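You operate a simulated robot arm through the tools that you are given. There is no shell and no other tool. Be economical: measure what you need, move in short steps, check, and stop when the job is done.

You are at the controls of a simulated robot arm. One attempt, no reset.

TASK
Toss the leaves on the green and orange trays over; shake them level.
Fine: stand each tray back where it was.
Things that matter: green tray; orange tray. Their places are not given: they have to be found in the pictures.

It is judged by the outcome, as a careful person would: the job done as asked, and still so three seconds after it is handed in. It fails if anything else is knocked over, pushed out of place, dropped, spilled or broken.

THE ROBOT
A 6-joint arm with a two-finger parallel gripper, fixed in place. Base frame: the origin is at the foot of the arm, x ahead of it, y to its left, z up; the work surface is at about z = 900. Readings come in mm, rad, newtons and seconds.
With the tool pointing down near the work surface it reaches from about 140 to 840 mm from the base axis. Its first joint turns from -2.897 to 2.897 rad. Payload 3.91 kg.
The TCP is the grasp point between the finger pads, 30 mm short of the fingertips. In the tool frame z runs along the fingers and y along their closing line. Largest opening 110 mm; finger width 20, thickness 10; the body of the gripper, 48 by 112 mm, starts 55 mm behind the TCP.
Orientation is that of the tool frame in the base frame, as a unit quaternion [x, y, z, w]. With the fingers straight down and closing along the base's y, the tool's x points along the base's -x, its y along +y and its z along -z.

THE INTERFACE
- The arm moves only by the tool jog_arm. Its argument "steps" is a list of rows, each a list of 7 numbers: the turn, a rotation vector about the tool's x, y, z in units of 45 degrees (1.0 is 45 degrees), then the shift along the tool's x, y, z in units of 250 mm (1.0 is 250 mm), then the opening, from 0 (shut) to 1 (fully open). In form: [[wx, wy, wz, x, y, z, gripper], ...]. A call has 1 to 12 rows; each row is the pose to reach, as a shift and turn from the pose commanded when the call began, along the tool's axes at that moment. A call with a number of a shift or a turn outside -1 to 1 is refused whole. Each row takes 0.2 s and may step no farther than 50 mm and 0.15 rad from the row before; otherwise, or with a gripper value out of range, the whole call is refused. Where a pose cannot be reached the arm comes as near as it can. A force on the tool above 80 N (or 10 N above the force at the start of the call, whichever is more), or a blocked arm, ends the call early, and 0.2 s more pass. The fingers move at their own pace (about 108 mm/s each) and stop on an object; they squeeze with about 35 N. The grip force told is the motor's: it shows also when the fingers shut on nothing. Time passes only in rows, and 0.2 s behind the last, so rows that repeat a pose let the fingers close. The reply holds the time, the measured pose of the TCP, the force on the tool along the base axes, the opening and the grip force, in the units named above and with some noise, with the torque about the TCP (base axes, N m) and any sound that the robot's microphone picked up.
- Cameras (640 x 400 px; columns grow to the right, rows downward): "scene" is fixed at [41.1, -491.2, 1498.6]; the picture's right is [0.72, -0.69, 0.00], its down [-0.40, -0.42, -0.81] and it looks along [0.56, 0.59, -0.58] (base axes); focal length 310 px, centre (320, 200). "wrist" rides on the gripper at [77, 7, -114] in the tool frame; the picture's right is [-0.09, 1.00, 0.00], its down [-0.80, -0.07, -0.59] and it looks along [-0.59, -0.05, 0.80] (tool axes); focal length 270 px, centre (320, 200).
- camera(camera): a new picture of that camera. The clock stands still meanwhile.
- raise_lower(by): slides the trunk up (or, below 0, down) by that many mm; the arm rides with it, the base frame stays. It gives what a move gives, with no picture.
- locate(camera, pixels): for up to 12 pixels [column, row] of the newest picture of that camera ("zoom" is the newest enlarged one), the place [x, y, z] in the base frame of the surface seen there, good to about 2 mm, but the place of the scene camera against the robot may be out by one fixed shift of up to 18 mm in any direction. The clock stands still meanwhile.
- zoom(camera, box): a new picture of the part [left, top, right, bottom] of that camera's present view, enlarged. The clock stands still meanwhile.
- finish_job(): hands the job in; it is judged then, once.

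Keep the steps short. Do not move on a guess: measure, check each grasp and each placing, and mend mistakes. In all there are 80 turns and 34 pictures (those below and enlarged ones count). Leave the gripper open and the arm clear of the work at the hand-in unless told otherwise, and finish with a single line.

The tools are called after "Request:" as name(argument=value, ...) on one line, values as JSON. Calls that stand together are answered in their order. jog_arm: Moves the arm, as the interface text tells. Its arguments: {"type":"object","properties":{"steps":{"type":"array","items":{"type":"array","items":{"type":"number"}}}},"required":["steps"]} The other tools are called the same way: raise_lower (by) slides the trunk up or down; camera (camera) takes a picture; locate (camera, pixels) gives the place of the surface under pixels of a picture; zoom (camera, box) takes an enlarged picture of a part of a camera's view; finish_job () hands the job in.

At the start:

```text
clock: 0.0
eef_pos: [369.1, 237.6, 1216.0]
orientation: [0.0, 1.0, 0.0, 0.0]
contact_force: [-0.1, 0.3, 0.0]
ft_torque: [0.0, 0.02, -0.02]
opening: 109.6
grip_force: 0.1
trunk travel left (down, up): [-450.0, 90.0]
```

scene: 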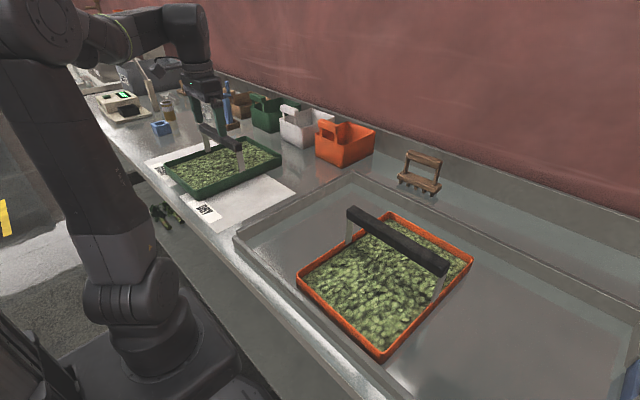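
wrist: 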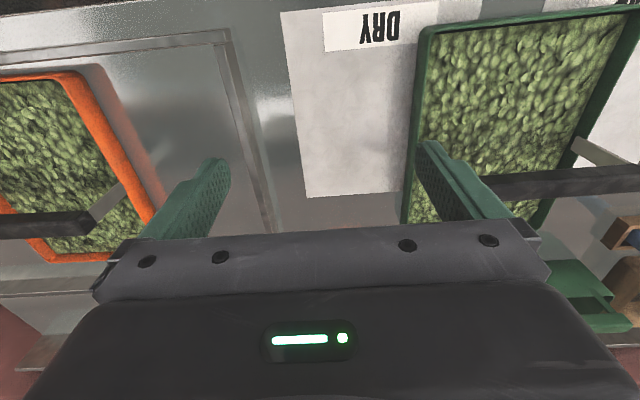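

I see two trays of leaves with bridge handles: green at about (222,165), orange at about (388,280). I'll look closer at both first.

Request:
zoom(camera="scene", box=[140, 80, 320, 230])

Request:
zoom(camera="scene", box=[270, 180, 510, 370])

Request:
locate(camera="scene", pixels=[[350, 208], [445, 266], [398, 234], [347, 235], [438, 292], [297, 278], [385, 357], [473, 258], [388, 212], [350, 285], [440, 240], [300, 300]])

Request:
locate(camera="scene", pixels=[[203, 127], [240, 146], [221, 137], [207, 152], [241, 166], [163, 167], [195, 196], [281, 157], [245, 138], [190, 170], [255, 155], [200, 215]])

```text
2.67 times, centred on (230, 155) of scene
```

zoom: 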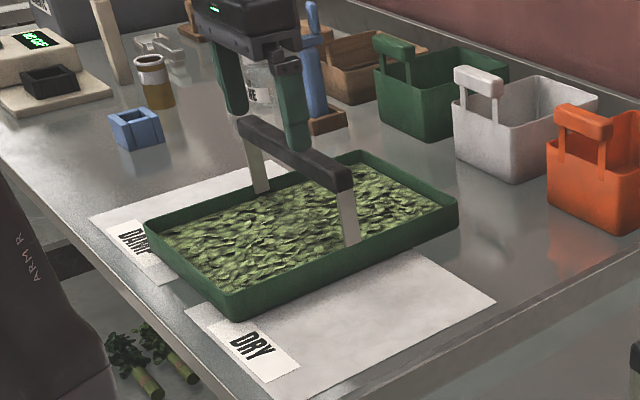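

```text
2.11 times, centred on (390, 275) of scene
```

zoom: 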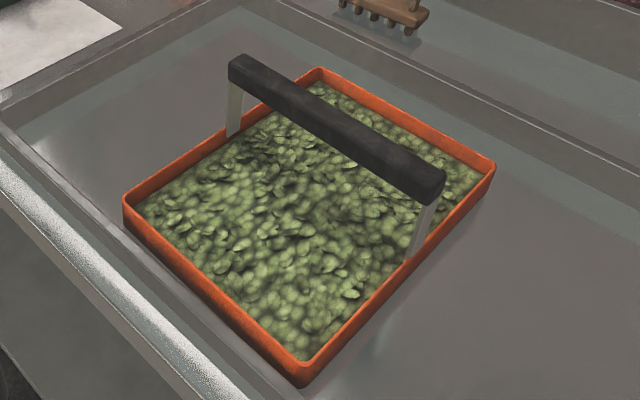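

```text
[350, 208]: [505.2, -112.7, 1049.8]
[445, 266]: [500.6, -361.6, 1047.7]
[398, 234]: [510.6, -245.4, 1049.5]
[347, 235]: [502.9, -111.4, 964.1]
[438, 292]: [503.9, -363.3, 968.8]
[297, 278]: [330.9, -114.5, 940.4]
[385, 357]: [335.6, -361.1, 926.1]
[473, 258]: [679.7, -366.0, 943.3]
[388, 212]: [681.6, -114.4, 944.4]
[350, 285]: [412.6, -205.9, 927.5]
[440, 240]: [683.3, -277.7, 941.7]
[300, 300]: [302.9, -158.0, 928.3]
```

```text
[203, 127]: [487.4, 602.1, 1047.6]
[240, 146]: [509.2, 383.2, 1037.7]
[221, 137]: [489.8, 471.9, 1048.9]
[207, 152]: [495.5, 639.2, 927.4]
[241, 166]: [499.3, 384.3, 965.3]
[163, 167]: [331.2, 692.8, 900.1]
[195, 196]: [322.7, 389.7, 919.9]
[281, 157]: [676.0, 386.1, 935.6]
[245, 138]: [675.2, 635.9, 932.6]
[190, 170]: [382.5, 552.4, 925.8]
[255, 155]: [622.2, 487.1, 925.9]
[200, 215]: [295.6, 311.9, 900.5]
```

Handles run along y at x≈505, tops at z≈1049. I'll check with the wrist camera, which has no calibration shift.

Request:
locate(camera="wrist", pixels=[[20, 214], [20, 234], [70, 225], [85, 214], [85, 230], [560, 175], [560, 192], [500, 180], [620, 175], [105, 200], [425, 30], [150, 205]])

Request:
zoom(camera="wrist", box=[0, 60, 240, 270])

```text
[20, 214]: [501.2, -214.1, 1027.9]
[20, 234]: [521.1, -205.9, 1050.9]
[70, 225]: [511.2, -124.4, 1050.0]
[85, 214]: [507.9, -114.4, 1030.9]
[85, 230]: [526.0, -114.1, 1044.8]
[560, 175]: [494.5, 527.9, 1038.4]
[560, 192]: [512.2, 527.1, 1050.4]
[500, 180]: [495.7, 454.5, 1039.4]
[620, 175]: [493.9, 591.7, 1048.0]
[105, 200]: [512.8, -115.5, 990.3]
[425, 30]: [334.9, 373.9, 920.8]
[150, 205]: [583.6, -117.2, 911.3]
```

```text
1.90 times, centred on (120, 165) of wrist
```

zoom: 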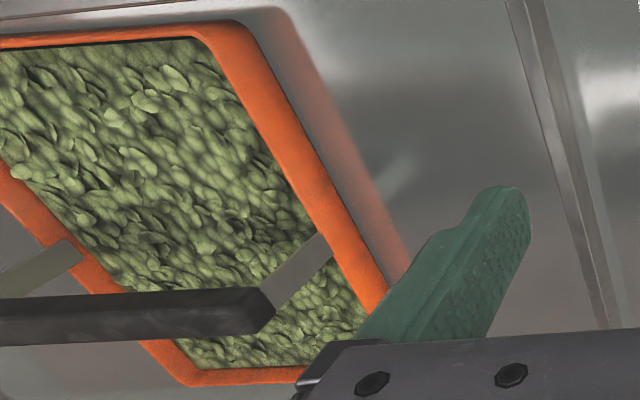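

Orange bar: x≈501–526, y≈−114…−363, z≈1028–1051. Green similar at x≈494–518, y≈374–626. I'll move above the orange handle while turning the tool 90° so the fingers close along x, staying at z=1216.

Request:
jog_arm(steps=[[0, 0, 0.1667, -0.048, -0.1587, 0, 1], [0, 0, 0.3333, -0.096, -0.3173, 0, 1], [0, 0, 0.5, -0.144, -0.476, 0, 1], [0, 0, 0.6667, -0.192, -0.6347, 0, 1], [0, 0, 0.8333, -0.24, -0.7933, 0, 1], [0, 0, 1, -0.288, -0.952, 0, 1], [0, 0, 1, -0.288, -0.952, 0, 1]])

```text
clock: 1.6
eef_pos: [440.1, -2.3, 1214.3]
orientation: [0.384, 0.923, 0.0, -0.001]
contact_force: [1.0, 0.0, 0.0]
ft_torque: [-0.01, -0.02, -0.01]
opening: 109.8
grip_force: 0.1
trunk travel left (down, up): [-450.0, 90.0]
```

Turned 45° as expected; next the second half to above (513, −238).

Request:
jog_arm(steps=[[0, 0, 0.1667, -0.146, -0.078, 0, 1], [0, 0, 0.3333, -0.292, -0.157, 0, 1], [0, 0, 0.5, -0.438, -0.235, 0, 1], [0, 0, 0.6667, -0.585, -0.313, 0, 1], [0, 0, 0.8333, -0.731, -0.392, 0, 1], [0, 0, 1, -0.877, -0.47, 0, 1], [0, 0, 1, -0.877, -0.47, 0, 1]])

Request:
camera(camera="wrist")

```text
clock: 3.2
eef_pos: [513.8, -241.6, 1216.9]
orientation: [0.708, 0.707, 0.0, 0.0]
contact_force: [0.4, -0.6, 0.3]
ft_torque: [0.01, 0.03, 0.0]
opening: 110.2
grip_force: 0.0
trunk travel left (down, up): [-450.0, 90.0]
```

```text
28 pictures are left
```

wrist: 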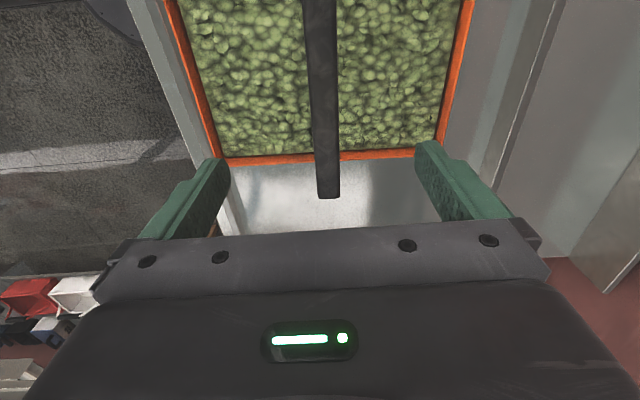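

The bar is between the fingers. Measuring its edges, end and the tray corners.

Request:
locate(camera="wrist", pixels=[[309, 60], [335, 60], [314, 150], [339, 150], [328, 185], [225, 162], [414, 153], [187, 50], [462, 50], [250, 100], [400, 100], [180, 130]])

```text
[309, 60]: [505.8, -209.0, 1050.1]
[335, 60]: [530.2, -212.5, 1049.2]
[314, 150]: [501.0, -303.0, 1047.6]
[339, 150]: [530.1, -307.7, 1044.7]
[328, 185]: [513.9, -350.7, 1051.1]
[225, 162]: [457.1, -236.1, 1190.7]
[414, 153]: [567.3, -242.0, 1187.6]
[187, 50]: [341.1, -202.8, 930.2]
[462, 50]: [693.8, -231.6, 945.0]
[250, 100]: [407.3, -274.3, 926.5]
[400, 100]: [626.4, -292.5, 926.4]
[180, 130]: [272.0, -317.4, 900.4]
```

Bar centre x≈516.5, tray centre ≈517. Shift +3 mm in x and descend to z≈1038 round the bar with open fingers.

Request:
jog_arm(steps=[[0, 0, 0, 0, 0.012, 0.15, 1], [0, 0, 0, 0, 0.012, 0.3, 1], [0, 0, 0, 0, 0.012, 0.45, 1], [0, 0, 0, 0, 0.012, 0.58, 1], [0, 0, 0, 0, 0.012, 0.66, 1], [0, 0, 0, 0, 0.012, 0.708, 1], [0, 0, 0, 0, 0.012, 0.708, 1]])

Request:
zoom(camera="scene", box=[270, 150, 510, 370])

```text
clock: 4.8
eef_pos: [515.8, -240.9, 1037.5]
orientation: [0.708, 0.707, -0.001, -0.001]
contact_force: [0.2, 0.0, -0.3]
ft_torque: [0.01, -0.04, -0.01]
opening: 109.9
grip_force: 0.0
trunk travel left (down, up): [-450.0, 90.0]
```

```text
1.82 times, centred on (390, 260) of scene
```

zoom: 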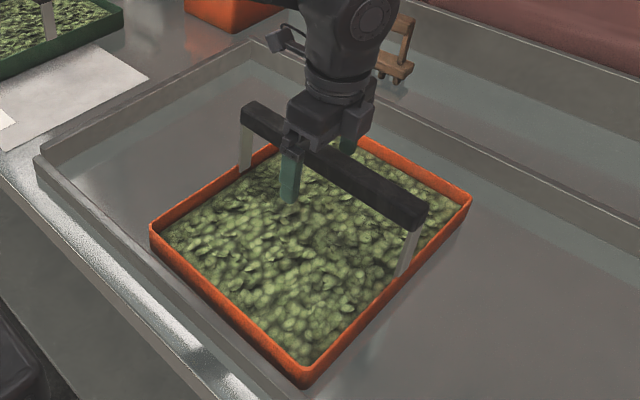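

Fingers straddle the bar near its middle. Closing.

Request:
jog_arm(steps=[[0, 0, 0, 0, 0, 0, 0], [0, 0, 0, 0, 0, 0, 0], [0, 0, 0, 0, 0, 0, 0], [0, 0, 0, 0, 0, 0, 0]])

Request:
locate(camera="zoom", pixels=[[246, 104], [420, 212], [152, 228], [304, 366], [468, 200], [418, 270], [300, 178], [240, 170]])

```text
clock: 5.8
eef_pos: [515.8, -240.7, 1037.3]
orientation: [0.708, 0.706, 0.0, 0.0]
contact_force: [0.4, 0.4, 0.4]
ft_torque: [-0.07, -0.1, -0.42]
opening: 30.4
grip_force: 34.7
trunk travel left (down, up): [-450.0, 90.0]
```

```text
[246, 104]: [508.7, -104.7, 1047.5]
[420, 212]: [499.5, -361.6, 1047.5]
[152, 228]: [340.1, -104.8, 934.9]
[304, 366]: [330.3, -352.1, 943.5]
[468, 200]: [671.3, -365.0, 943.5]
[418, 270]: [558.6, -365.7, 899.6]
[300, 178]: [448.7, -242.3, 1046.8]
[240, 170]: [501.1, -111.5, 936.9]
```

Grip on the 30 mm bar, 34.7 N. Lift 60 mm gently to read the weight.

Request:
jog_arm(steps=[[0, 0, 0, 0, 0, -0.04, 0], [0, 0, 0, 0, 0, -0.1, 0], [0, 0, 0, 0, 0, -0.17, 0], [0, 0, 0, 0, 0, -0.24, 0], [0, 0, 0, 0, 0, -0.24, 0], [0, 0, 0, 0, 0, -0.24, 0]])

Request:
camera(camera="scene")

```text
clock: 7.2
eef_pos: [515.0, -239.1, 1098.1]
orientation: [0.707, 0.707, 0.001, 0.0]
contact_force: [0.5, -0.6, -4.5]
ft_torque: [-0.02, 0.01, 0.01]
opening: 29.8
grip_force: 35.3
trunk travel left (down, up): [-450.0, 90.0]
```

```text
26 pictures are left
```

scene: 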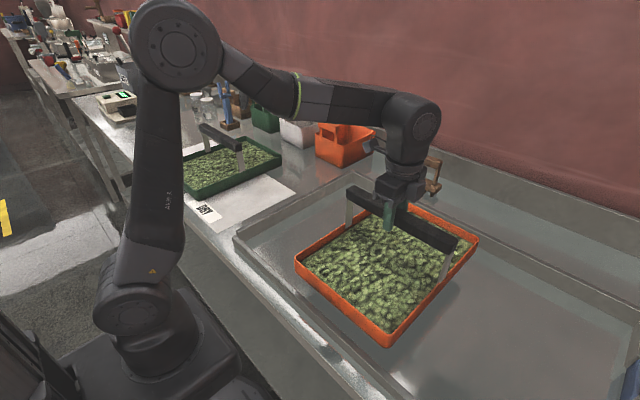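

Tray is held level, about 0.46 kg. Now a first moderate up-down toss, three beats, and look at the leaves.

Request:
jog_arm(steps=[[0, 0, 0, 0, 0, -0.19, 0], [0, 0, 0, 0, 0, 0, 0], [0, 0, 0, 0, 0, -0.19, 0], [0, 0, 0, 0, 0, 0, 0], [0, 0, 0, 0, 0, -0.19, 0], [0, 0, 0, 0, 0, 0, 0], [0, 0, 0, 0, 0, 0, 0]])

Request:
zoom(camera="scene", box=[270, 150, 510, 370])

```text
clock: 8.8
eef_pos: [517.7, -240.5, 1097.5]
orientation: [0.707, 0.707, 0.0, 0.0]
contact_force: [0.7, 1.2, -4.9]
ft_torque: [0.02, 0.0, 0.0]
opening: 29.7
grip_force: 34.4
trunk travel left (down, up): [-450.0, 90.0]
```

```text
1.82 times, centred on (390, 260) of scene
```

zoom: 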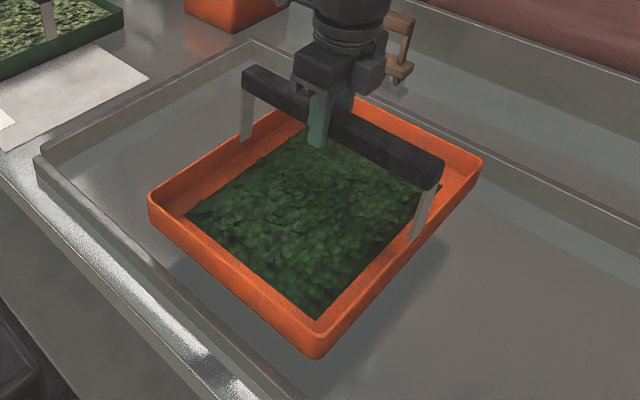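

The leaves are turned (dark side up) but heaped in the middle. Now shake horizontally, along both axes.

Request:
jog_arm(steps=[[0, 0, 0, 0.1, 0, 0, 0], [0, 0, 0, -0.1, 0, 0, 0], [0, 0, 0, 0.1, 0, 0, 0], [0, 0, 0, -0.1, 0, 0, 0], [0, 0, 0, 0, 0, 0, 0], [0, 0, 0, 0, 0.1, 0, 0], [0, 0, 0, 0, -0.1, 0, 0], [0, 0, 0, 0, 0.1, 0, 0], [0, 0, 0, 0, -0.1, 0, 0], [0, 0, 0, 0, 0, 0, 0], [0, 0, 0, 0, 0, 0, 0]])

Request:
zoom(camera="scene", box=[270, 150, 510, 370])

```text
clock: 11.2
eef_pos: [518.4, -240.8, 1097.8]
orientation: [0.707, 0.707, 0.0, 0.0]
contact_force: [-0.2, 0.0, -4.9]
ft_torque: [0.02, -0.01, -0.01]
opening: 30.0
grip_force: 35.1
trunk travel left (down, up): [-450.0, 90.0]
```

```text
1.82 times, centred on (390, 260) of scene
```

zoom: 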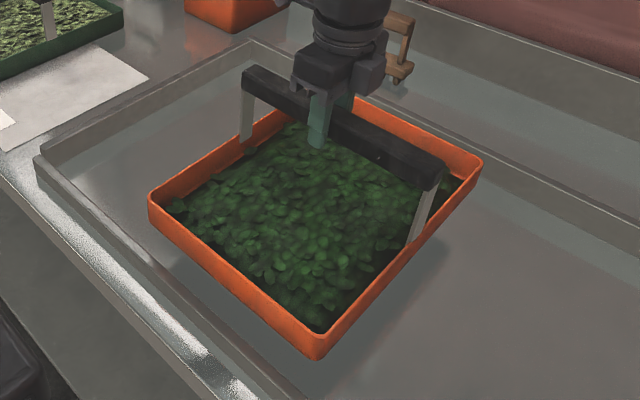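

Much better spread. I'll shake once more and measure the leaf surface heights.

Request:
jog_arm(steps=[[0, 0, 0, 0.1, 0, 0, 0], [0, 0, 0, -0.1, 0, 0, 0], [0, 0, 0, 0.1, 0, 0, 0], [0, 0, 0, -0.1, 0, 0, 0], [0, 0, 0, 0, 0, 0, 0], [0, 0, 0, 0, 0.1, 0, 0], [0, 0, 0, 0, -0.1, 0, 0], [0, 0, 0, 0, 0.1, 0, 0], [0, 0, 0, 0, -0.1, 0, 0], [0, 0, 0, 0, 0, 0, 0], [0, 0, 0, 0, 0, 0, 0]])

Request:
zoom(camera="scene", box=[270, 150, 510, 370])

Request:
locate(camera="zoom", pixels=[[190, 210], [310, 310], [260, 230], [300, 190], [380, 180], [350, 230], [270, 150], [440, 190], [200, 185], [400, 250]])

```text
clock: 13.6
eef_pos: [516.3, -239.2, 1096.5]
orientation: [0.707, 0.708, 0.0, 0.0]
contact_force: [-0.1, 0.0, -5.3]
ft_torque: [0.01, 0.03, -0.03]
opening: 29.4
grip_force: 35.0
trunk travel left (down, up): [-450.0, 90.0]
```

```text
1.82 times, centred on (390, 260) of scene
```

zoom: 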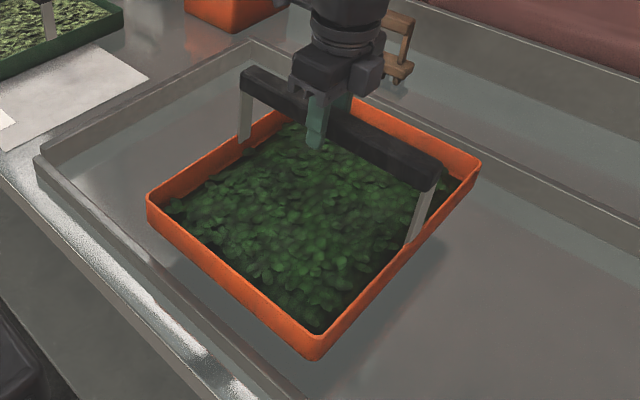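

```text
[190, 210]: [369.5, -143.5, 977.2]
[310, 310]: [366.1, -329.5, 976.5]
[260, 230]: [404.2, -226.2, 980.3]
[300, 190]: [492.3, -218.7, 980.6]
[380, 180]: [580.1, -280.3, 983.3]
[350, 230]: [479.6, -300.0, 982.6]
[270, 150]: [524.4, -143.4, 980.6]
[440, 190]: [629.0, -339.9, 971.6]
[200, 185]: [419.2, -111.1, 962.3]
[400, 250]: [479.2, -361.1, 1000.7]
```

Surface is within about 5 mm, edges slightly lower. One more shaking round.

Request:
jog_arm(steps=[[0, 0, 0, 0, 0.1, 0, 0], [0, 0, 0, 0, -0.1, 0, 0], [0, 0, 0, 0, 0.1, 0, 0], [0, 0, 0, 0, -0.1, 0, 0], [0, 0, 0, 0, 0.1, 0, 0], [0, 0, 0, 0, -0.1, 0, 0], [0, 0, 0, 0.1, 0, 0, 0], [0, 0, 0, -0.1, 0, 0, 0], [0, 0, 0, 0.1, 0, 0, 0], [0, 0, 0, -0.1, 0, 0, 0], [0, 0, 0, 0, 0, 0, 0], [0, 0, 0, 0, 0, 0, 0]])

Request:
zoom(camera="scene", box=[270, 150, 510, 370])

Request:
locate(camera="zoom", pixels=[[190, 210], [310, 310], [260, 230], [300, 190], [380, 180], [350, 230], [270, 150], [440, 190], [250, 265], [385, 250], [318, 325], [175, 208]])

```text
clock: 16.2
eef_pos: [514.4, -240.8, 1097.3]
orientation: [0.707, 0.707, -0.001, 0.0]
contact_force: [0.1, -0.2, -4.7]
ft_torque: [0.04, -0.01, -0.02]
opening: 29.9
grip_force: 35.6
trunk travel left (down, up): [-450.0, 90.0]
```

```text
1.82 times, centred on (390, 260) of scene
```

zoom: 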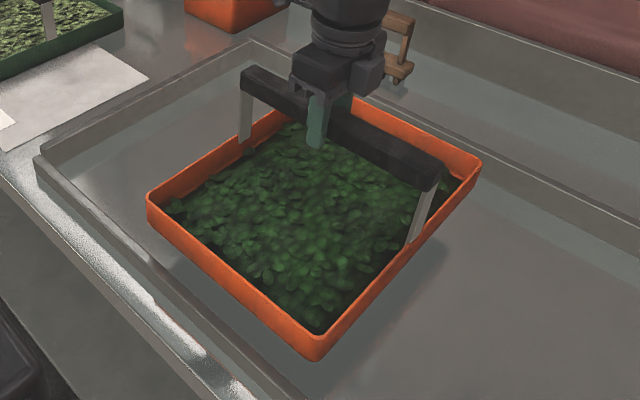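

```text
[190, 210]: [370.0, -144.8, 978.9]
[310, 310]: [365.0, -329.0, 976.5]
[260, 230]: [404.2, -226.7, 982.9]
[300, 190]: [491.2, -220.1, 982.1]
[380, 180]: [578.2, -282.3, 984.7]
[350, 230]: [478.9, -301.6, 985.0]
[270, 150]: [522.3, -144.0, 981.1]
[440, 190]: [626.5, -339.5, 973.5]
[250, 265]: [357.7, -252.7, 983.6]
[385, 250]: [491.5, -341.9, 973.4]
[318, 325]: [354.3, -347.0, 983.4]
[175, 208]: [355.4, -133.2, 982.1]
```

Level now (no further change). Lower it back exactly to the grasp pose.

Request:
jog_arm(steps=[[0, 0, 0, 0, 0, 0.07, 0], [0, 0, 0, 0, 0, 0.14, 0], [0, 0, 0, 0, 0, 0.19, 0], [0, 0, 0, 0, 0, 0.22, 0], [0, 0, 0, 0, 0, 0.235, 0], [0, 0, 0, 0, 0, 0.24, 0], [0, 0, 0, 0, 0, 0.24, 0], [0, 0, 0, 0, 0, 0.24, 0]])

Request:
zoom(camera="scene", box=[270, 150, 510, 370])

Request:
locate(camera="zoom", pixels=[[152, 228], [304, 366], [468, 200], [246, 104], [420, 212]])

```text
clock: 18.0
eef_pos: [516.7, -241.2, 1038.6]
orientation: [0.707, 0.707, 0.0, -0.001]
contact_force: [0.4, -0.1, -5.6]
ft_torque: [-0.01, 0.02, -0.01]
opening: 29.7
grip_force: 35.7
trunk travel left (down, up): [-450.0, 90.0]
```

```text
1.82 times, centred on (390, 260) of scene
```

zoom: 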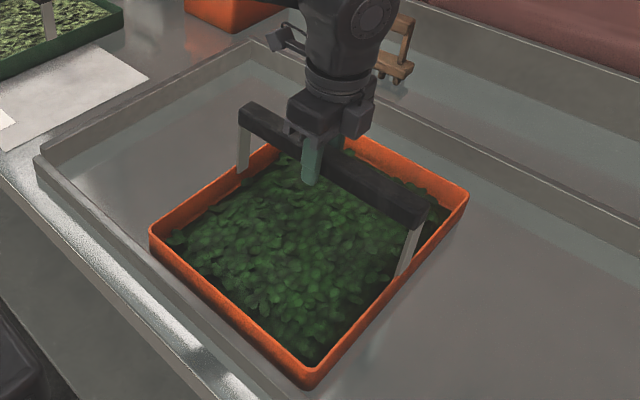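

```text
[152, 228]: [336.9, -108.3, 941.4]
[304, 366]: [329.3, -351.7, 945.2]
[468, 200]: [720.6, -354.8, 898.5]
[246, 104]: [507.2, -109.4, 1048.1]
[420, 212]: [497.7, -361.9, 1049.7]
```

Still bearing the 5 N weight, so a millimetre or two above. Lower in 1 mm steps.

Request:
jog_arm(steps=[[0, 0, 0, 0, 0, 0.004, 0], [0, 0, 0, 0, 0, 0.006, 0], [0, 0, 0, 0, 0, 0.006, 0], [0, 0, 0, 0, 0, 0.006, 0]])

```text
clock: 19.0
eef_pos: [515.7, -239.7, 1037.4]
orientation: [0.707, 0.707, 0.0, 0.001]
contact_force: [3.0, -2.9, 7.9]
ft_torque: [0.95, 0.15, -0.08]
opening: 29.6
grip_force: 35.5
trunk travel left (down, up): [-450.0, 90.0]
```

Standing on the surface. Open, let it settle, then rise straight up to z≈1216.

Request:
jog_arm(steps=[[0, 0, 0, 0, 0, 0, 0.6], [0, 0, 0, 0, 0, 0, 0.9], [0, 0, 0, 0, 0, 0, 0.9], [0, 0, 0, 0, 0, -0.08, 0.9], [0, 0, 0, 0, 0, -0.22, 0.9], [0, 0, 0, 0, 0, -0.4, 0.9], [0, 0, 0, 0, 0, -0.58, 0.9], [0, 0, 0, 0, 0, -0.72, 0.9], [0, 0, 0, 0, 0, -0.72, 0.9]])

Request:
zoom(camera="scene", box=[270, 180, 510, 370])

Request:
locate(camera="scene", pixels=[[350, 208], [445, 266], [398, 234], [297, 278], [385, 357], [473, 258], [388, 212], [350, 285], [440, 240]])

```text
clock: 21.0
eef_pos: [514.0, -238.5, 1219.0]
orientation: [0.707, 0.707, 0.0, -0.001]
contact_force: [0.0, -0.1, -0.1]
ft_torque: [-0.01, -0.03, 0.01]
opening: 98.7
grip_force: 0.0
trunk travel left (down, up): [-450.0, 90.0]
```

```text
2.11 times, centred on (390, 275) of scene
```

zoom: 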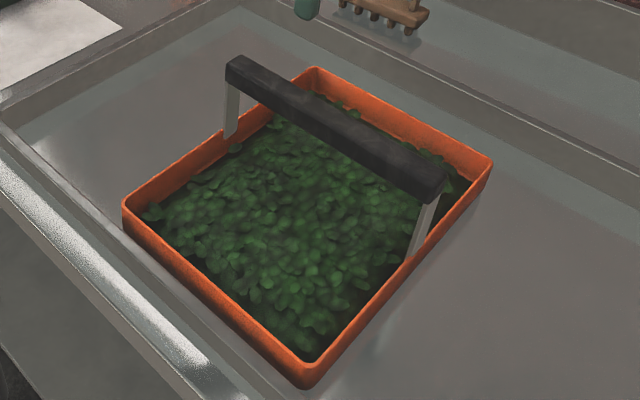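

```text
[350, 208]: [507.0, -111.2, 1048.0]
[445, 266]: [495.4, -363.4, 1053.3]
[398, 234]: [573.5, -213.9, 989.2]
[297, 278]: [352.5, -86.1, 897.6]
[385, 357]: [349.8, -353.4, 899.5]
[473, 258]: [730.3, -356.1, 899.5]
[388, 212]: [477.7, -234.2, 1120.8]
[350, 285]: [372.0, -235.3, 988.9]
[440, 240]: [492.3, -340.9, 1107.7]
```

Tray stands back within a few mm. I'll check leaf heights over the whole tray, especially the far edge by (450,165) in the zoom.

Request:
locate(camera="zoom", pixels=[[125, 203], [307, 370], [490, 160], [315, 70], [235, 62], [440, 180], [460, 185], [345, 108], [150, 215], [310, 345], [260, 230], [420, 150]])

Request:
zoom(camera="wrist", box=[120, 0, 520, 200])

```text
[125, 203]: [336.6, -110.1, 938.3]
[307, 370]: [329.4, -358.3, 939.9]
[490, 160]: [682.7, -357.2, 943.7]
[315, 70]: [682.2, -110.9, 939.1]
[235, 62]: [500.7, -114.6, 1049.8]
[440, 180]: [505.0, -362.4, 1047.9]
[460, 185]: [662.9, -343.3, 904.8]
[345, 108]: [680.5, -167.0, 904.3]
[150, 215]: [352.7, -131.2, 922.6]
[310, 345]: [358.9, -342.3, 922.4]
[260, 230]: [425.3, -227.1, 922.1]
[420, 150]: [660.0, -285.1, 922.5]
```

```text
1.60 times, centred on (320, 100) of wrist
```

zoom: 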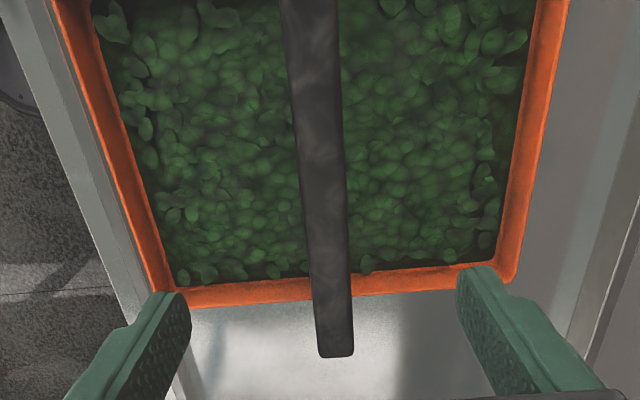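

Orange leaves flat at z≈922, tray corners as before. Now travel in +y toward the green tray at the same height.

Request:
jog_arm(steps=[[0, 0, 0, 0.16, 0, 0, 0.9], [0, 0, 0, 0.33, 0, 0, 0.9], [0, 0, 0, 0.5, 0, 0, 0.9], [0, 0, 0, 0.67, 0, 0, 0.9], [0, 0, 0, 0.84, 0, 0, 1], [0, 0, 0, 1, 0, 0, 1]])

Request:
jog_arm(steps=[[0, 0, 0, 0.16, 0, 0, 1], [0, 0, 0, 0.33, 0, 0, 1], [0, 0, 0, 0.5, 0, 0, 1], [0, 0, 0, 0.67, 0, 0, 1], [0, 0, 0, 0.84, 0, 0, 1], [0, 0, 0, 1, 0, 0, 1]])

Request:
jog_arm(steps=[[0, 0, 0, 0.16, -0.005, 0, 1], [0, 0, 0, 0.33, -0.01, 0, 1], [0, 0, 0, 0.5, -0.015, 0, 1], [0, 0, 0, 0.67, -0.02, 0, 1], [0, 0, 0, 0.84, -0.03, 0, 1], [0, 0, 0, 0.97, -0.036, 0, 1], [0, 0, 0, 0.97, -0.036, 0, 1]])

Request:
camera(camera="wrist")

```text
clock: 22.4
eef_pos: [515.9, 11.8, 1215.8]
orientation: [0.707, 0.707, 0.001, 0.0]
contact_force: [-0.5, -0.3, 0.7]
ft_torque: [0.0, -0.02, 0.0]
opening: 110.2
grip_force: 0.1
trunk travel left (down, up): [-450.0, 90.0]
```

```text
clock: 23.8
eef_pos: [515.7, 262.6, 1216.4]
orientation: [0.707, 0.707, 0.001, 0.0]
contact_force: [-0.3, -0.2, -0.4]
ft_torque: [0.0, -0.02, 0.03]
opening: 110.2
grip_force: 0.0
trunk travel left (down, up): [-450.0, 90.0]
```

```text
clock: 25.4
eef_pos: [506.7, 504.8, 1217.3]
orientation: [0.707, 0.707, 0.0, 0.0]
contact_force: [0.6, 0.0, 0.3]
ft_torque: [0.01, 0.03, -0.03]
opening: 110.1
grip_force: 0.1
trunk travel left (down, up): [-450.0, 90.0]
```

```text
18 pictures are left
```

wrist: 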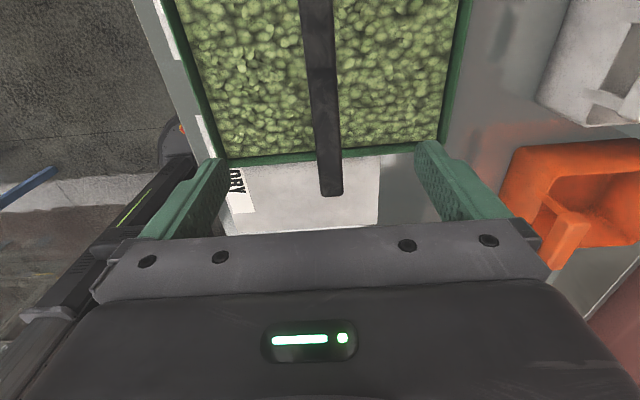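

Handle between the fingers again. Measure bar edges, tray corners and the neighbouring basket heights.

Request:
locate(camera="wrist", pixels=[[303, 60], [333, 60], [315, 150], [340, 150], [330, 188], [228, 162], [412, 152], [190, 60], [458, 50], [570, 60], [560, 215], [620, 25]])

Request:
zoom(camera="scene", box=[140, 80, 380, 230])

```text
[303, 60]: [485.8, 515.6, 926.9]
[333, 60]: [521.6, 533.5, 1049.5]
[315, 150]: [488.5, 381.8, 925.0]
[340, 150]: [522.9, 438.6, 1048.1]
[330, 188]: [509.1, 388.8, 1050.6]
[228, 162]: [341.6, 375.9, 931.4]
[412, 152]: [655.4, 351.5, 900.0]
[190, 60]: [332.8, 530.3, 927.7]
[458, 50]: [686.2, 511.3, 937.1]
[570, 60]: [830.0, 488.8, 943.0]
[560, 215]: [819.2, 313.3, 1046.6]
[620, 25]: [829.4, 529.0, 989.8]
```

```text
2.67 times, centred on (260, 155) of scene
```

zoom: 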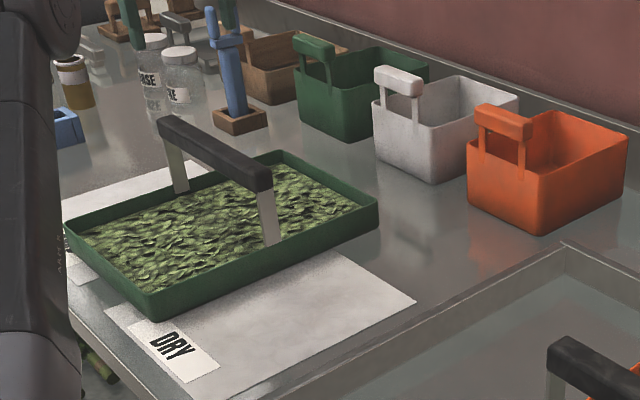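

Baskets begin at x≈800, over 100 mm beyond the tray edge (687). Bar centre x≈508. Descend to z≈1038, +2 mm in x.

Request:
jog_arm(steps=[[0, 0, 0, 0, 0.008, 0.15, 1], [0, 0, 0, 0, 0.008, 0.3, 1], [0, 0, 0, 0, 0.008, 0.45, 1], [0, 0, 0, 0, 0.008, 0.58, 1], [0, 0, 0, 0, 0.008, 0.66, 1], [0, 0, 0, 0, 0.008, 0.71, 1], [0, 0, 0, 0, 0.008, 0.71, 1]])

Request:
zoom(camera="scene", box=[140, 80, 320, 230])

Request:
locate(camera="zoom", pixels=[[148, 227], [228, 308], [455, 205], [358, 155], [242, 125], [345, 180], [220, 230], [290, 250], [180, 240], [410, 195], [315, 200], [225, 290]])

```text
clock: 27.0
eef_pos: [509.1, 503.2, 1037.3]
orientation: [0.707, 0.707, 0.0, 0.0]
contact_force: [-0.4, 0.1, 0.5]
ft_torque: [-0.04, -0.04, -0.01]
opening: 109.8
grip_force: 0.1
trunk travel left (down, up): [-450.0, 90.0]
```

```text
2.67 times, centred on (230, 155) of scene
```

zoom: 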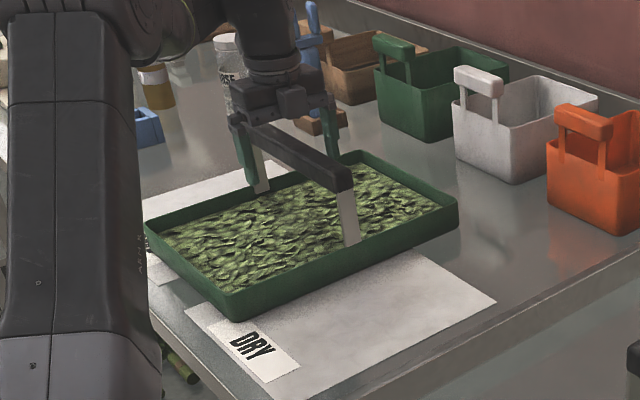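

```text
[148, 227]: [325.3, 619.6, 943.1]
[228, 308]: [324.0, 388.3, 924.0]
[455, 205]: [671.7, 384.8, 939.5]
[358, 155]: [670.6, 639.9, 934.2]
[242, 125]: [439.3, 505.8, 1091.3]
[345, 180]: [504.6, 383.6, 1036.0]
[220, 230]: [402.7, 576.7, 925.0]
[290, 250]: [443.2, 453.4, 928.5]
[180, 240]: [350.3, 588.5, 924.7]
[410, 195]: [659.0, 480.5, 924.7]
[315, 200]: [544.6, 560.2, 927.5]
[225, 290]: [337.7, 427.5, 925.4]
```

Centre of bar at y≈503, matches. Close.

Request:
jog_arm(steps=[[0, 0, 0, 0, 0, 0, 0], [0, 0, 0, 0, 0, 0, 0], [0, 0, 0, 0, 0, 0, 0], [0, 0, 0, 0, 0, 0, 0]])

Request:
jog_arm(steps=[[0, 0, 0, 0, 0, -0.04, 0], [0, 0, 0, 0, 0, -0.1, 0], [0, 0, 0, 0, 0, -0.17, 0], [0, 0, 0, 0, 0, -0.24, 0], [0, 0, 0, 0, 0, -0.24, 0], [0, 0, 0, 0, 0, -0.24, 0]])

Request:
zoom(camera="scene", box=[140, 60, 320, 230])

```text
clock: 28.0
eef_pos: [509.1, 503.6, 1037.3]
orientation: [0.707, 0.707, 0.0, 0.001]
contact_force: [0.7, -0.2, 0.5]
ft_torque: [0.14, -0.01, 0.35]
opening: 29.6
grip_force: 35.8
trunk travel left (down, up): [-450.0, 90.0]
```

```text
clock: 29.4
eef_pos: [509.2, 502.7, 1098.2]
orientation: [0.707, 0.707, -0.001, 0.0]
contact_force: [0.5, -0.5, -4.4]
ft_torque: [0.0, -0.01, -0.02]
opening: 29.7
grip_force: 35.3
trunk travel left (down, up): [-450.0, 90.0]
```

```text
2.35 times, centred on (230, 145) of scene
```

zoom: 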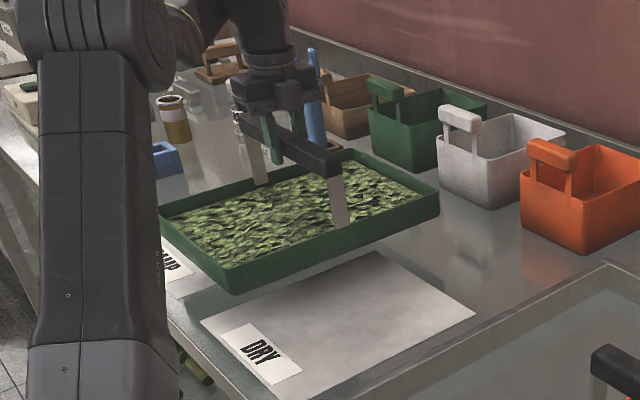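

Lifted cleanly. Same three-beat toss, then one shaking round.

Request:
jog_arm(steps=[[0, 0, 0, 0, 0, -0.19, 0], [0, 0, 0, 0, 0, 0, 0], [0, 0, 0, 0, 0, -0.19, 0], [0, 0, 0, 0, 0, 0, 0], [0, 0, 0, 0, 0, -0.19, 0], [0, 0, 0, 0, 0, 0, 0], [0, 0, 0, 0, 0, 0, 0]])

Request:
zoom(camera="scene", box=[140, 60, 320, 230])

```text
clock: 31.0
eef_pos: [508.5, 502.8, 1097.7]
orientation: [0.707, 0.707, 0.0, 0.0]
contact_force: [-0.3, 0.0, -4.2]
ft_torque: [0.0, -0.01, 0.03]
opening: 30.1
grip_force: 34.6
trunk travel left (down, up): [-450.0, 90.0]
```

```text
2.35 times, centred on (230, 145) of scene
```

zoom: 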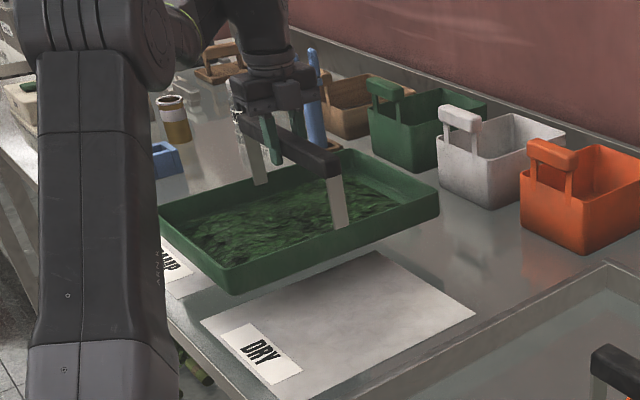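

Turned over, now heaped. Shake in both axes, two rounds.

Request:
jog_arm(steps=[[0, 0, 0, 0.1, 0, 0, 0], [0, 0, 0, -0.1, 0, 0, 0], [0, 0, 0, 0.1, 0, 0, 0], [0, 0, 0, -0.1, 0, 0, 0], [0, 0, 0, 0, 0, 0, 0], [0, 0, 0, 0, 0.1, 0, 0], [0, 0, 0, 0, -0.1, 0, 0], [0, 0, 0, 0, 0.1, 0, 0], [0, 0, 0, 0, -0.1, 0, 0], [0, 0, 0, 0, 0, 0, 0], [0, 0, 0, 0, 0, 0, 0]])

Request:
jog_arm(steps=[[0, 0, 0, 0.1, 0, 0, 0], [0, 0, 0, -0.1, 0, 0, 0], [0, 0, 0, 0.1, 0, 0, 0], [0, 0, 0, -0.1, 0, 0, 0], [0, 0, 0, 0, 0, 0, 0], [0, 0, 0, 0, 0.1, 0, 0], [0, 0, 0, 0, -0.1, 0, 0], [0, 0, 0, 0, 0.1, 0, 0], [0, 0, 0, 0, -0.1, 0, 0], [0, 0, 0, 0, 0, 0, 0], [0, 0, 0, 0, 0, 0, 0]])

Request:
jog_arm(steps=[[0, 0, 0, 0, 0.1, 0, 0], [0, 0, 0, 0, -0.1, 0, 0], [0, 0, 0, 0, 0.1, 0, 0], [0, 0, 0, 0, -0.1, 0, 0], [0, 0, 0, 0, 0.1, 0, 0], [0, 0, 0, 0, -0.1, 0, 0], [0, 0, 0, 0.1, 0, 0, 0], [0, 0, 0, -0.1, 0, 0, 0], [0, 0, 0, 0.1, 0, 0, 0], [0, 0, 0, -0.1, 0, 0, 0], [0, 0, 0, 0, 0, 0, 0], [0, 0, 0, 0, 0, 0, 0]])

Request:
zoom(camera="scene", box=[140, 60, 320, 230])

Request:
locate(camera="zoom", pixels=[[190, 222], [235, 262], [230, 210], [280, 235], [300, 200], [360, 190], [400, 197], [350, 170], [270, 195], [225, 262]])

```text
clock: 33.4
eef_pos: [508.4, 503.3, 1100.0]
orientation: [0.708, 0.707, 0.0, 0.0]
contact_force: [0.0, -0.4, -4.5]
ft_torque: [-0.01, 0.01, -0.01]
opening: 30.0
grip_force: 34.6
trunk travel left (down, up): [-450.0, 90.0]
```

```text
clock: 35.8
eef_pos: [509.1, 502.9, 1098.0]
orientation: [0.707, 0.707, 0.0, 0.0]
contact_force: [-0.1, -0.5, -5.4]
ft_torque: [-0.05, 0.03, -0.05]
opening: 29.8
grip_force: 35.6
trunk travel left (down, up): [-450.0, 90.0]
```

```text
clock: 38.4
eef_pos: [506.2, 501.8, 1097.8]
orientation: [0.707, 0.707, 0.0, -0.001]
contact_force: [1.0, 0.1, -5.1]
ft_torque: [-0.01, 0.0, 0.01]
opening: 29.8
grip_force: 34.9
trunk travel left (down, up): [-450.0, 90.0]
```

```text
2.35 times, centred on (230, 145) of scene
```

zoom: 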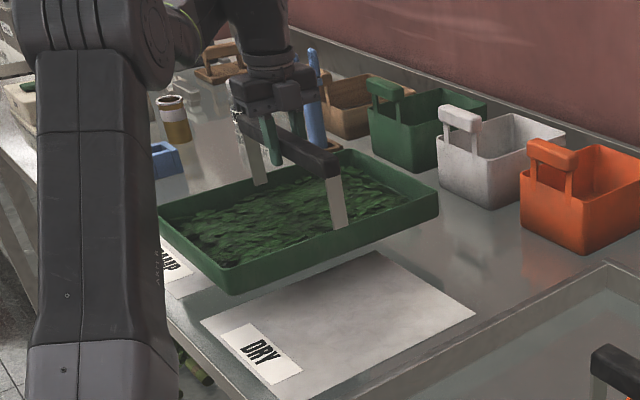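

```text
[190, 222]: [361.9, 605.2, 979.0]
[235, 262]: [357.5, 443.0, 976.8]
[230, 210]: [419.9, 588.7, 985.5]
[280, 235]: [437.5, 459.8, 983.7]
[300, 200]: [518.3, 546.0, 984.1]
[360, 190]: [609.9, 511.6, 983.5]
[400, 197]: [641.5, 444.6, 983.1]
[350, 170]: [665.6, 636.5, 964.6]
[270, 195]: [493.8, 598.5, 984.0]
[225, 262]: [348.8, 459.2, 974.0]
```

Level (≈984 throughout). Lower to the grasp height, final bits slowly.

Request:
jog_arm(steps=[[0, 0, 0, 0, 0, 0.07, 0], [0, 0, 0, 0, 0, 0.14, 0], [0, 0, 0, 0, 0, 0.19, 0], [0, 0, 0, 0, 0, 0.22, 0], [0, 0, 0, 0, 0, 0.235, 0], [0, 0, 0, 0, 0, 0.241, 0], [0, 0, 0, 0, 0, 0.243, 0], [0, 0, 0, 0, 0, 0.243, 0]])

```text
clock: 40.2
eef_pos: [508.8, 503.3, 1037.3]
orientation: [0.707, 0.708, 0.0, -0.001]
contact_force: [-0.3, -0.8, -2.6]
ft_torque: [0.17, -0.07, 0.02]
opening: 29.9
grip_force: 35.3
trunk travel left (down, up): [-450.0, 90.0]
```

Partly supported (2.6 N left). 1 mm more.

Request:
jog_arm(steps=[[0, 0, 0, 0, 0, 0.002, 0], [0, 0, 0, 0, 0, 0.004, 0], [0, 0, 0, 0, 0, 0.004, 0]])

```text
clock: 41.0
eef_pos: [508.4, 502.9, 1037.7]
orientation: [0.707, 0.707, 0.001, -0.001]
contact_force: [1.9, 0.1, 4.8]
ft_torque: [-0.22, 0.38, -0.03]
opening: 29.8
grip_force: 35.0
trunk travel left (down, up): [-450.0, 90.0]
```

Standing. Release and rise.

Request:
jog_arm(steps=[[0, 0, 0, 0, 0, 0, 0.6], [0, 0, 0, 0, 0, 0, 0.9], [0, 0, 0, 0, 0, 0, 0.9], [0, 0, 0, 0, 0, -0.08, 0.9], [0, 0, 0, 0, 0, -0.22, 0.9], [0, 0, 0, 0, 0, -0.4, 0.9], [0, 0, 0, 0, 0, -0.58, 0.9], [0, 0, 0, 0, 0, -0.72, 0.9], [0, 0, 0, 0, 0, -0.72, 1]])

Request:
zoom(camera="scene", box=[140, 80, 320, 230])

Request:
locate(camera="zoom", pixels=[[148, 227], [228, 308], [455, 205], [358, 155], [345, 180], [220, 230], [290, 250], [180, 240], [410, 195], [315, 200], [225, 290], [390, 180]])

Request:
camera(camera="wrist")

```text
clock: 43.0
eef_pos: [507.2, 501.3, 1218.4]
orientation: [0.707, 0.707, 0.0, 0.0]
contact_force: [-0.3, 1.3, 0.2]
ft_torque: [0.01, 0.0, 0.01]
opening: 110.0
grip_force: 0.1
trunk travel left (down, up): [-450.0, 90.0]
```

```text
2.67 times, centred on (230, 155) of scene
```

zoom: 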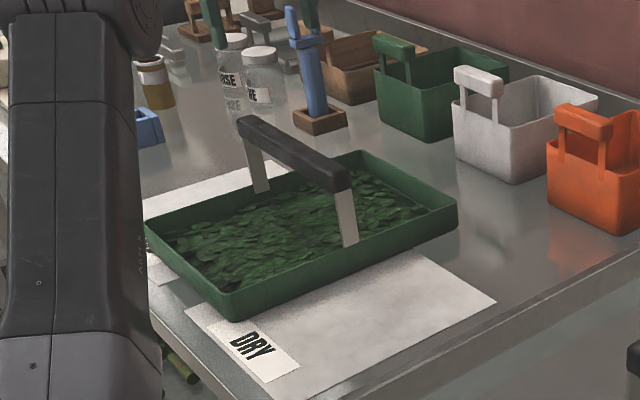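

```text
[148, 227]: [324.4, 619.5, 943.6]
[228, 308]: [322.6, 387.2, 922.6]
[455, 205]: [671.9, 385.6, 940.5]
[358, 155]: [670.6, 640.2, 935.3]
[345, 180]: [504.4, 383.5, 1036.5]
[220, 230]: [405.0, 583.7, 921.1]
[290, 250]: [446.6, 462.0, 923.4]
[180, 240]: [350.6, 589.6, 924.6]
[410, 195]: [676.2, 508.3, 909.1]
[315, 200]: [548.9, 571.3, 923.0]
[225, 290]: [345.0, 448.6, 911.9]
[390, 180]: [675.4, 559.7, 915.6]
```

```text
11 pictures are left
```

wrist: 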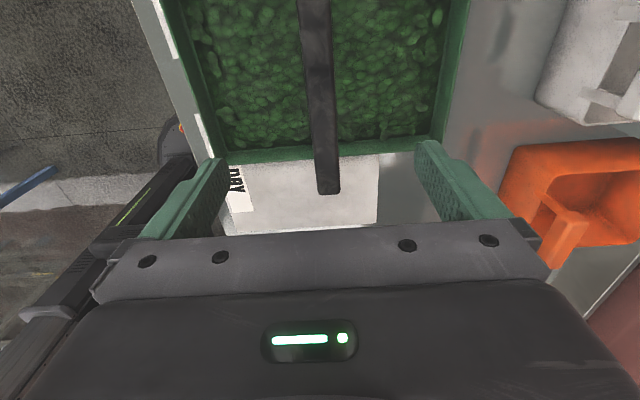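

The green tray stands within about 1 mm of where it was, its leaves turned and flat. I'll move the arm clear, between the trays, and take a last overall look.

Request:
jog_arm(steps=[[0, 0, 0, -0.16, -0.09, 0, 1], [0, 0, 0, -0.33, -0.18, 0, 1], [0, 0, 0, -0.5, -0.27, 0, 1], [0, 0, 0, -0.67, -0.36, 0, 1], [0, 0, 0, -0.84, -0.45, 0, 1], [0, 0, 0, -1, -0.54, 0, 1], [0, 0, 0, -1, -0.54, 0, 1]])

Request:
camera(camera="scene")

```text
clock: 44.6
eef_pos: [374.0, 254.5, 1217.0]
orientation: [0.707, 0.707, -0.001, 0.0]
contact_force: [-0.4, -0.1, -0.1]
ft_torque: [0.0, 0.02, -0.01]
opening: 110.3
grip_force: 0.0
trunk travel left (down, up): [-450.0, 90.0]
```

```text
10 pictures are left
```

scene: 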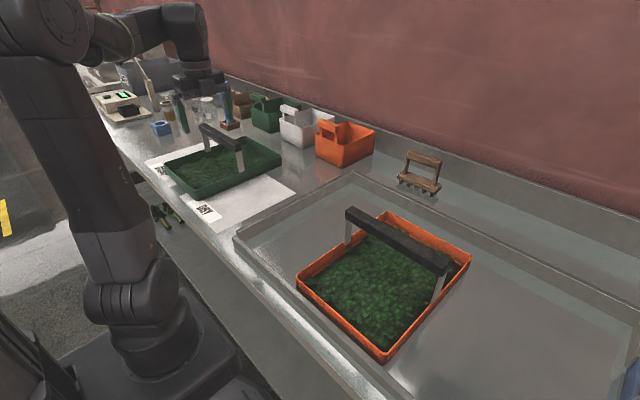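

Both trays stand in their places with the leaves turned and level, nothing is spilled, and the gripper is open and clear. Handing in.

Request:
finish_job()

```text
The job is handed in.
```

The leaves on the green and orange trays are turned over and shaken level; the green tray is back within about 1 mm of its place and the orange within a few mm, with nothing spilled.
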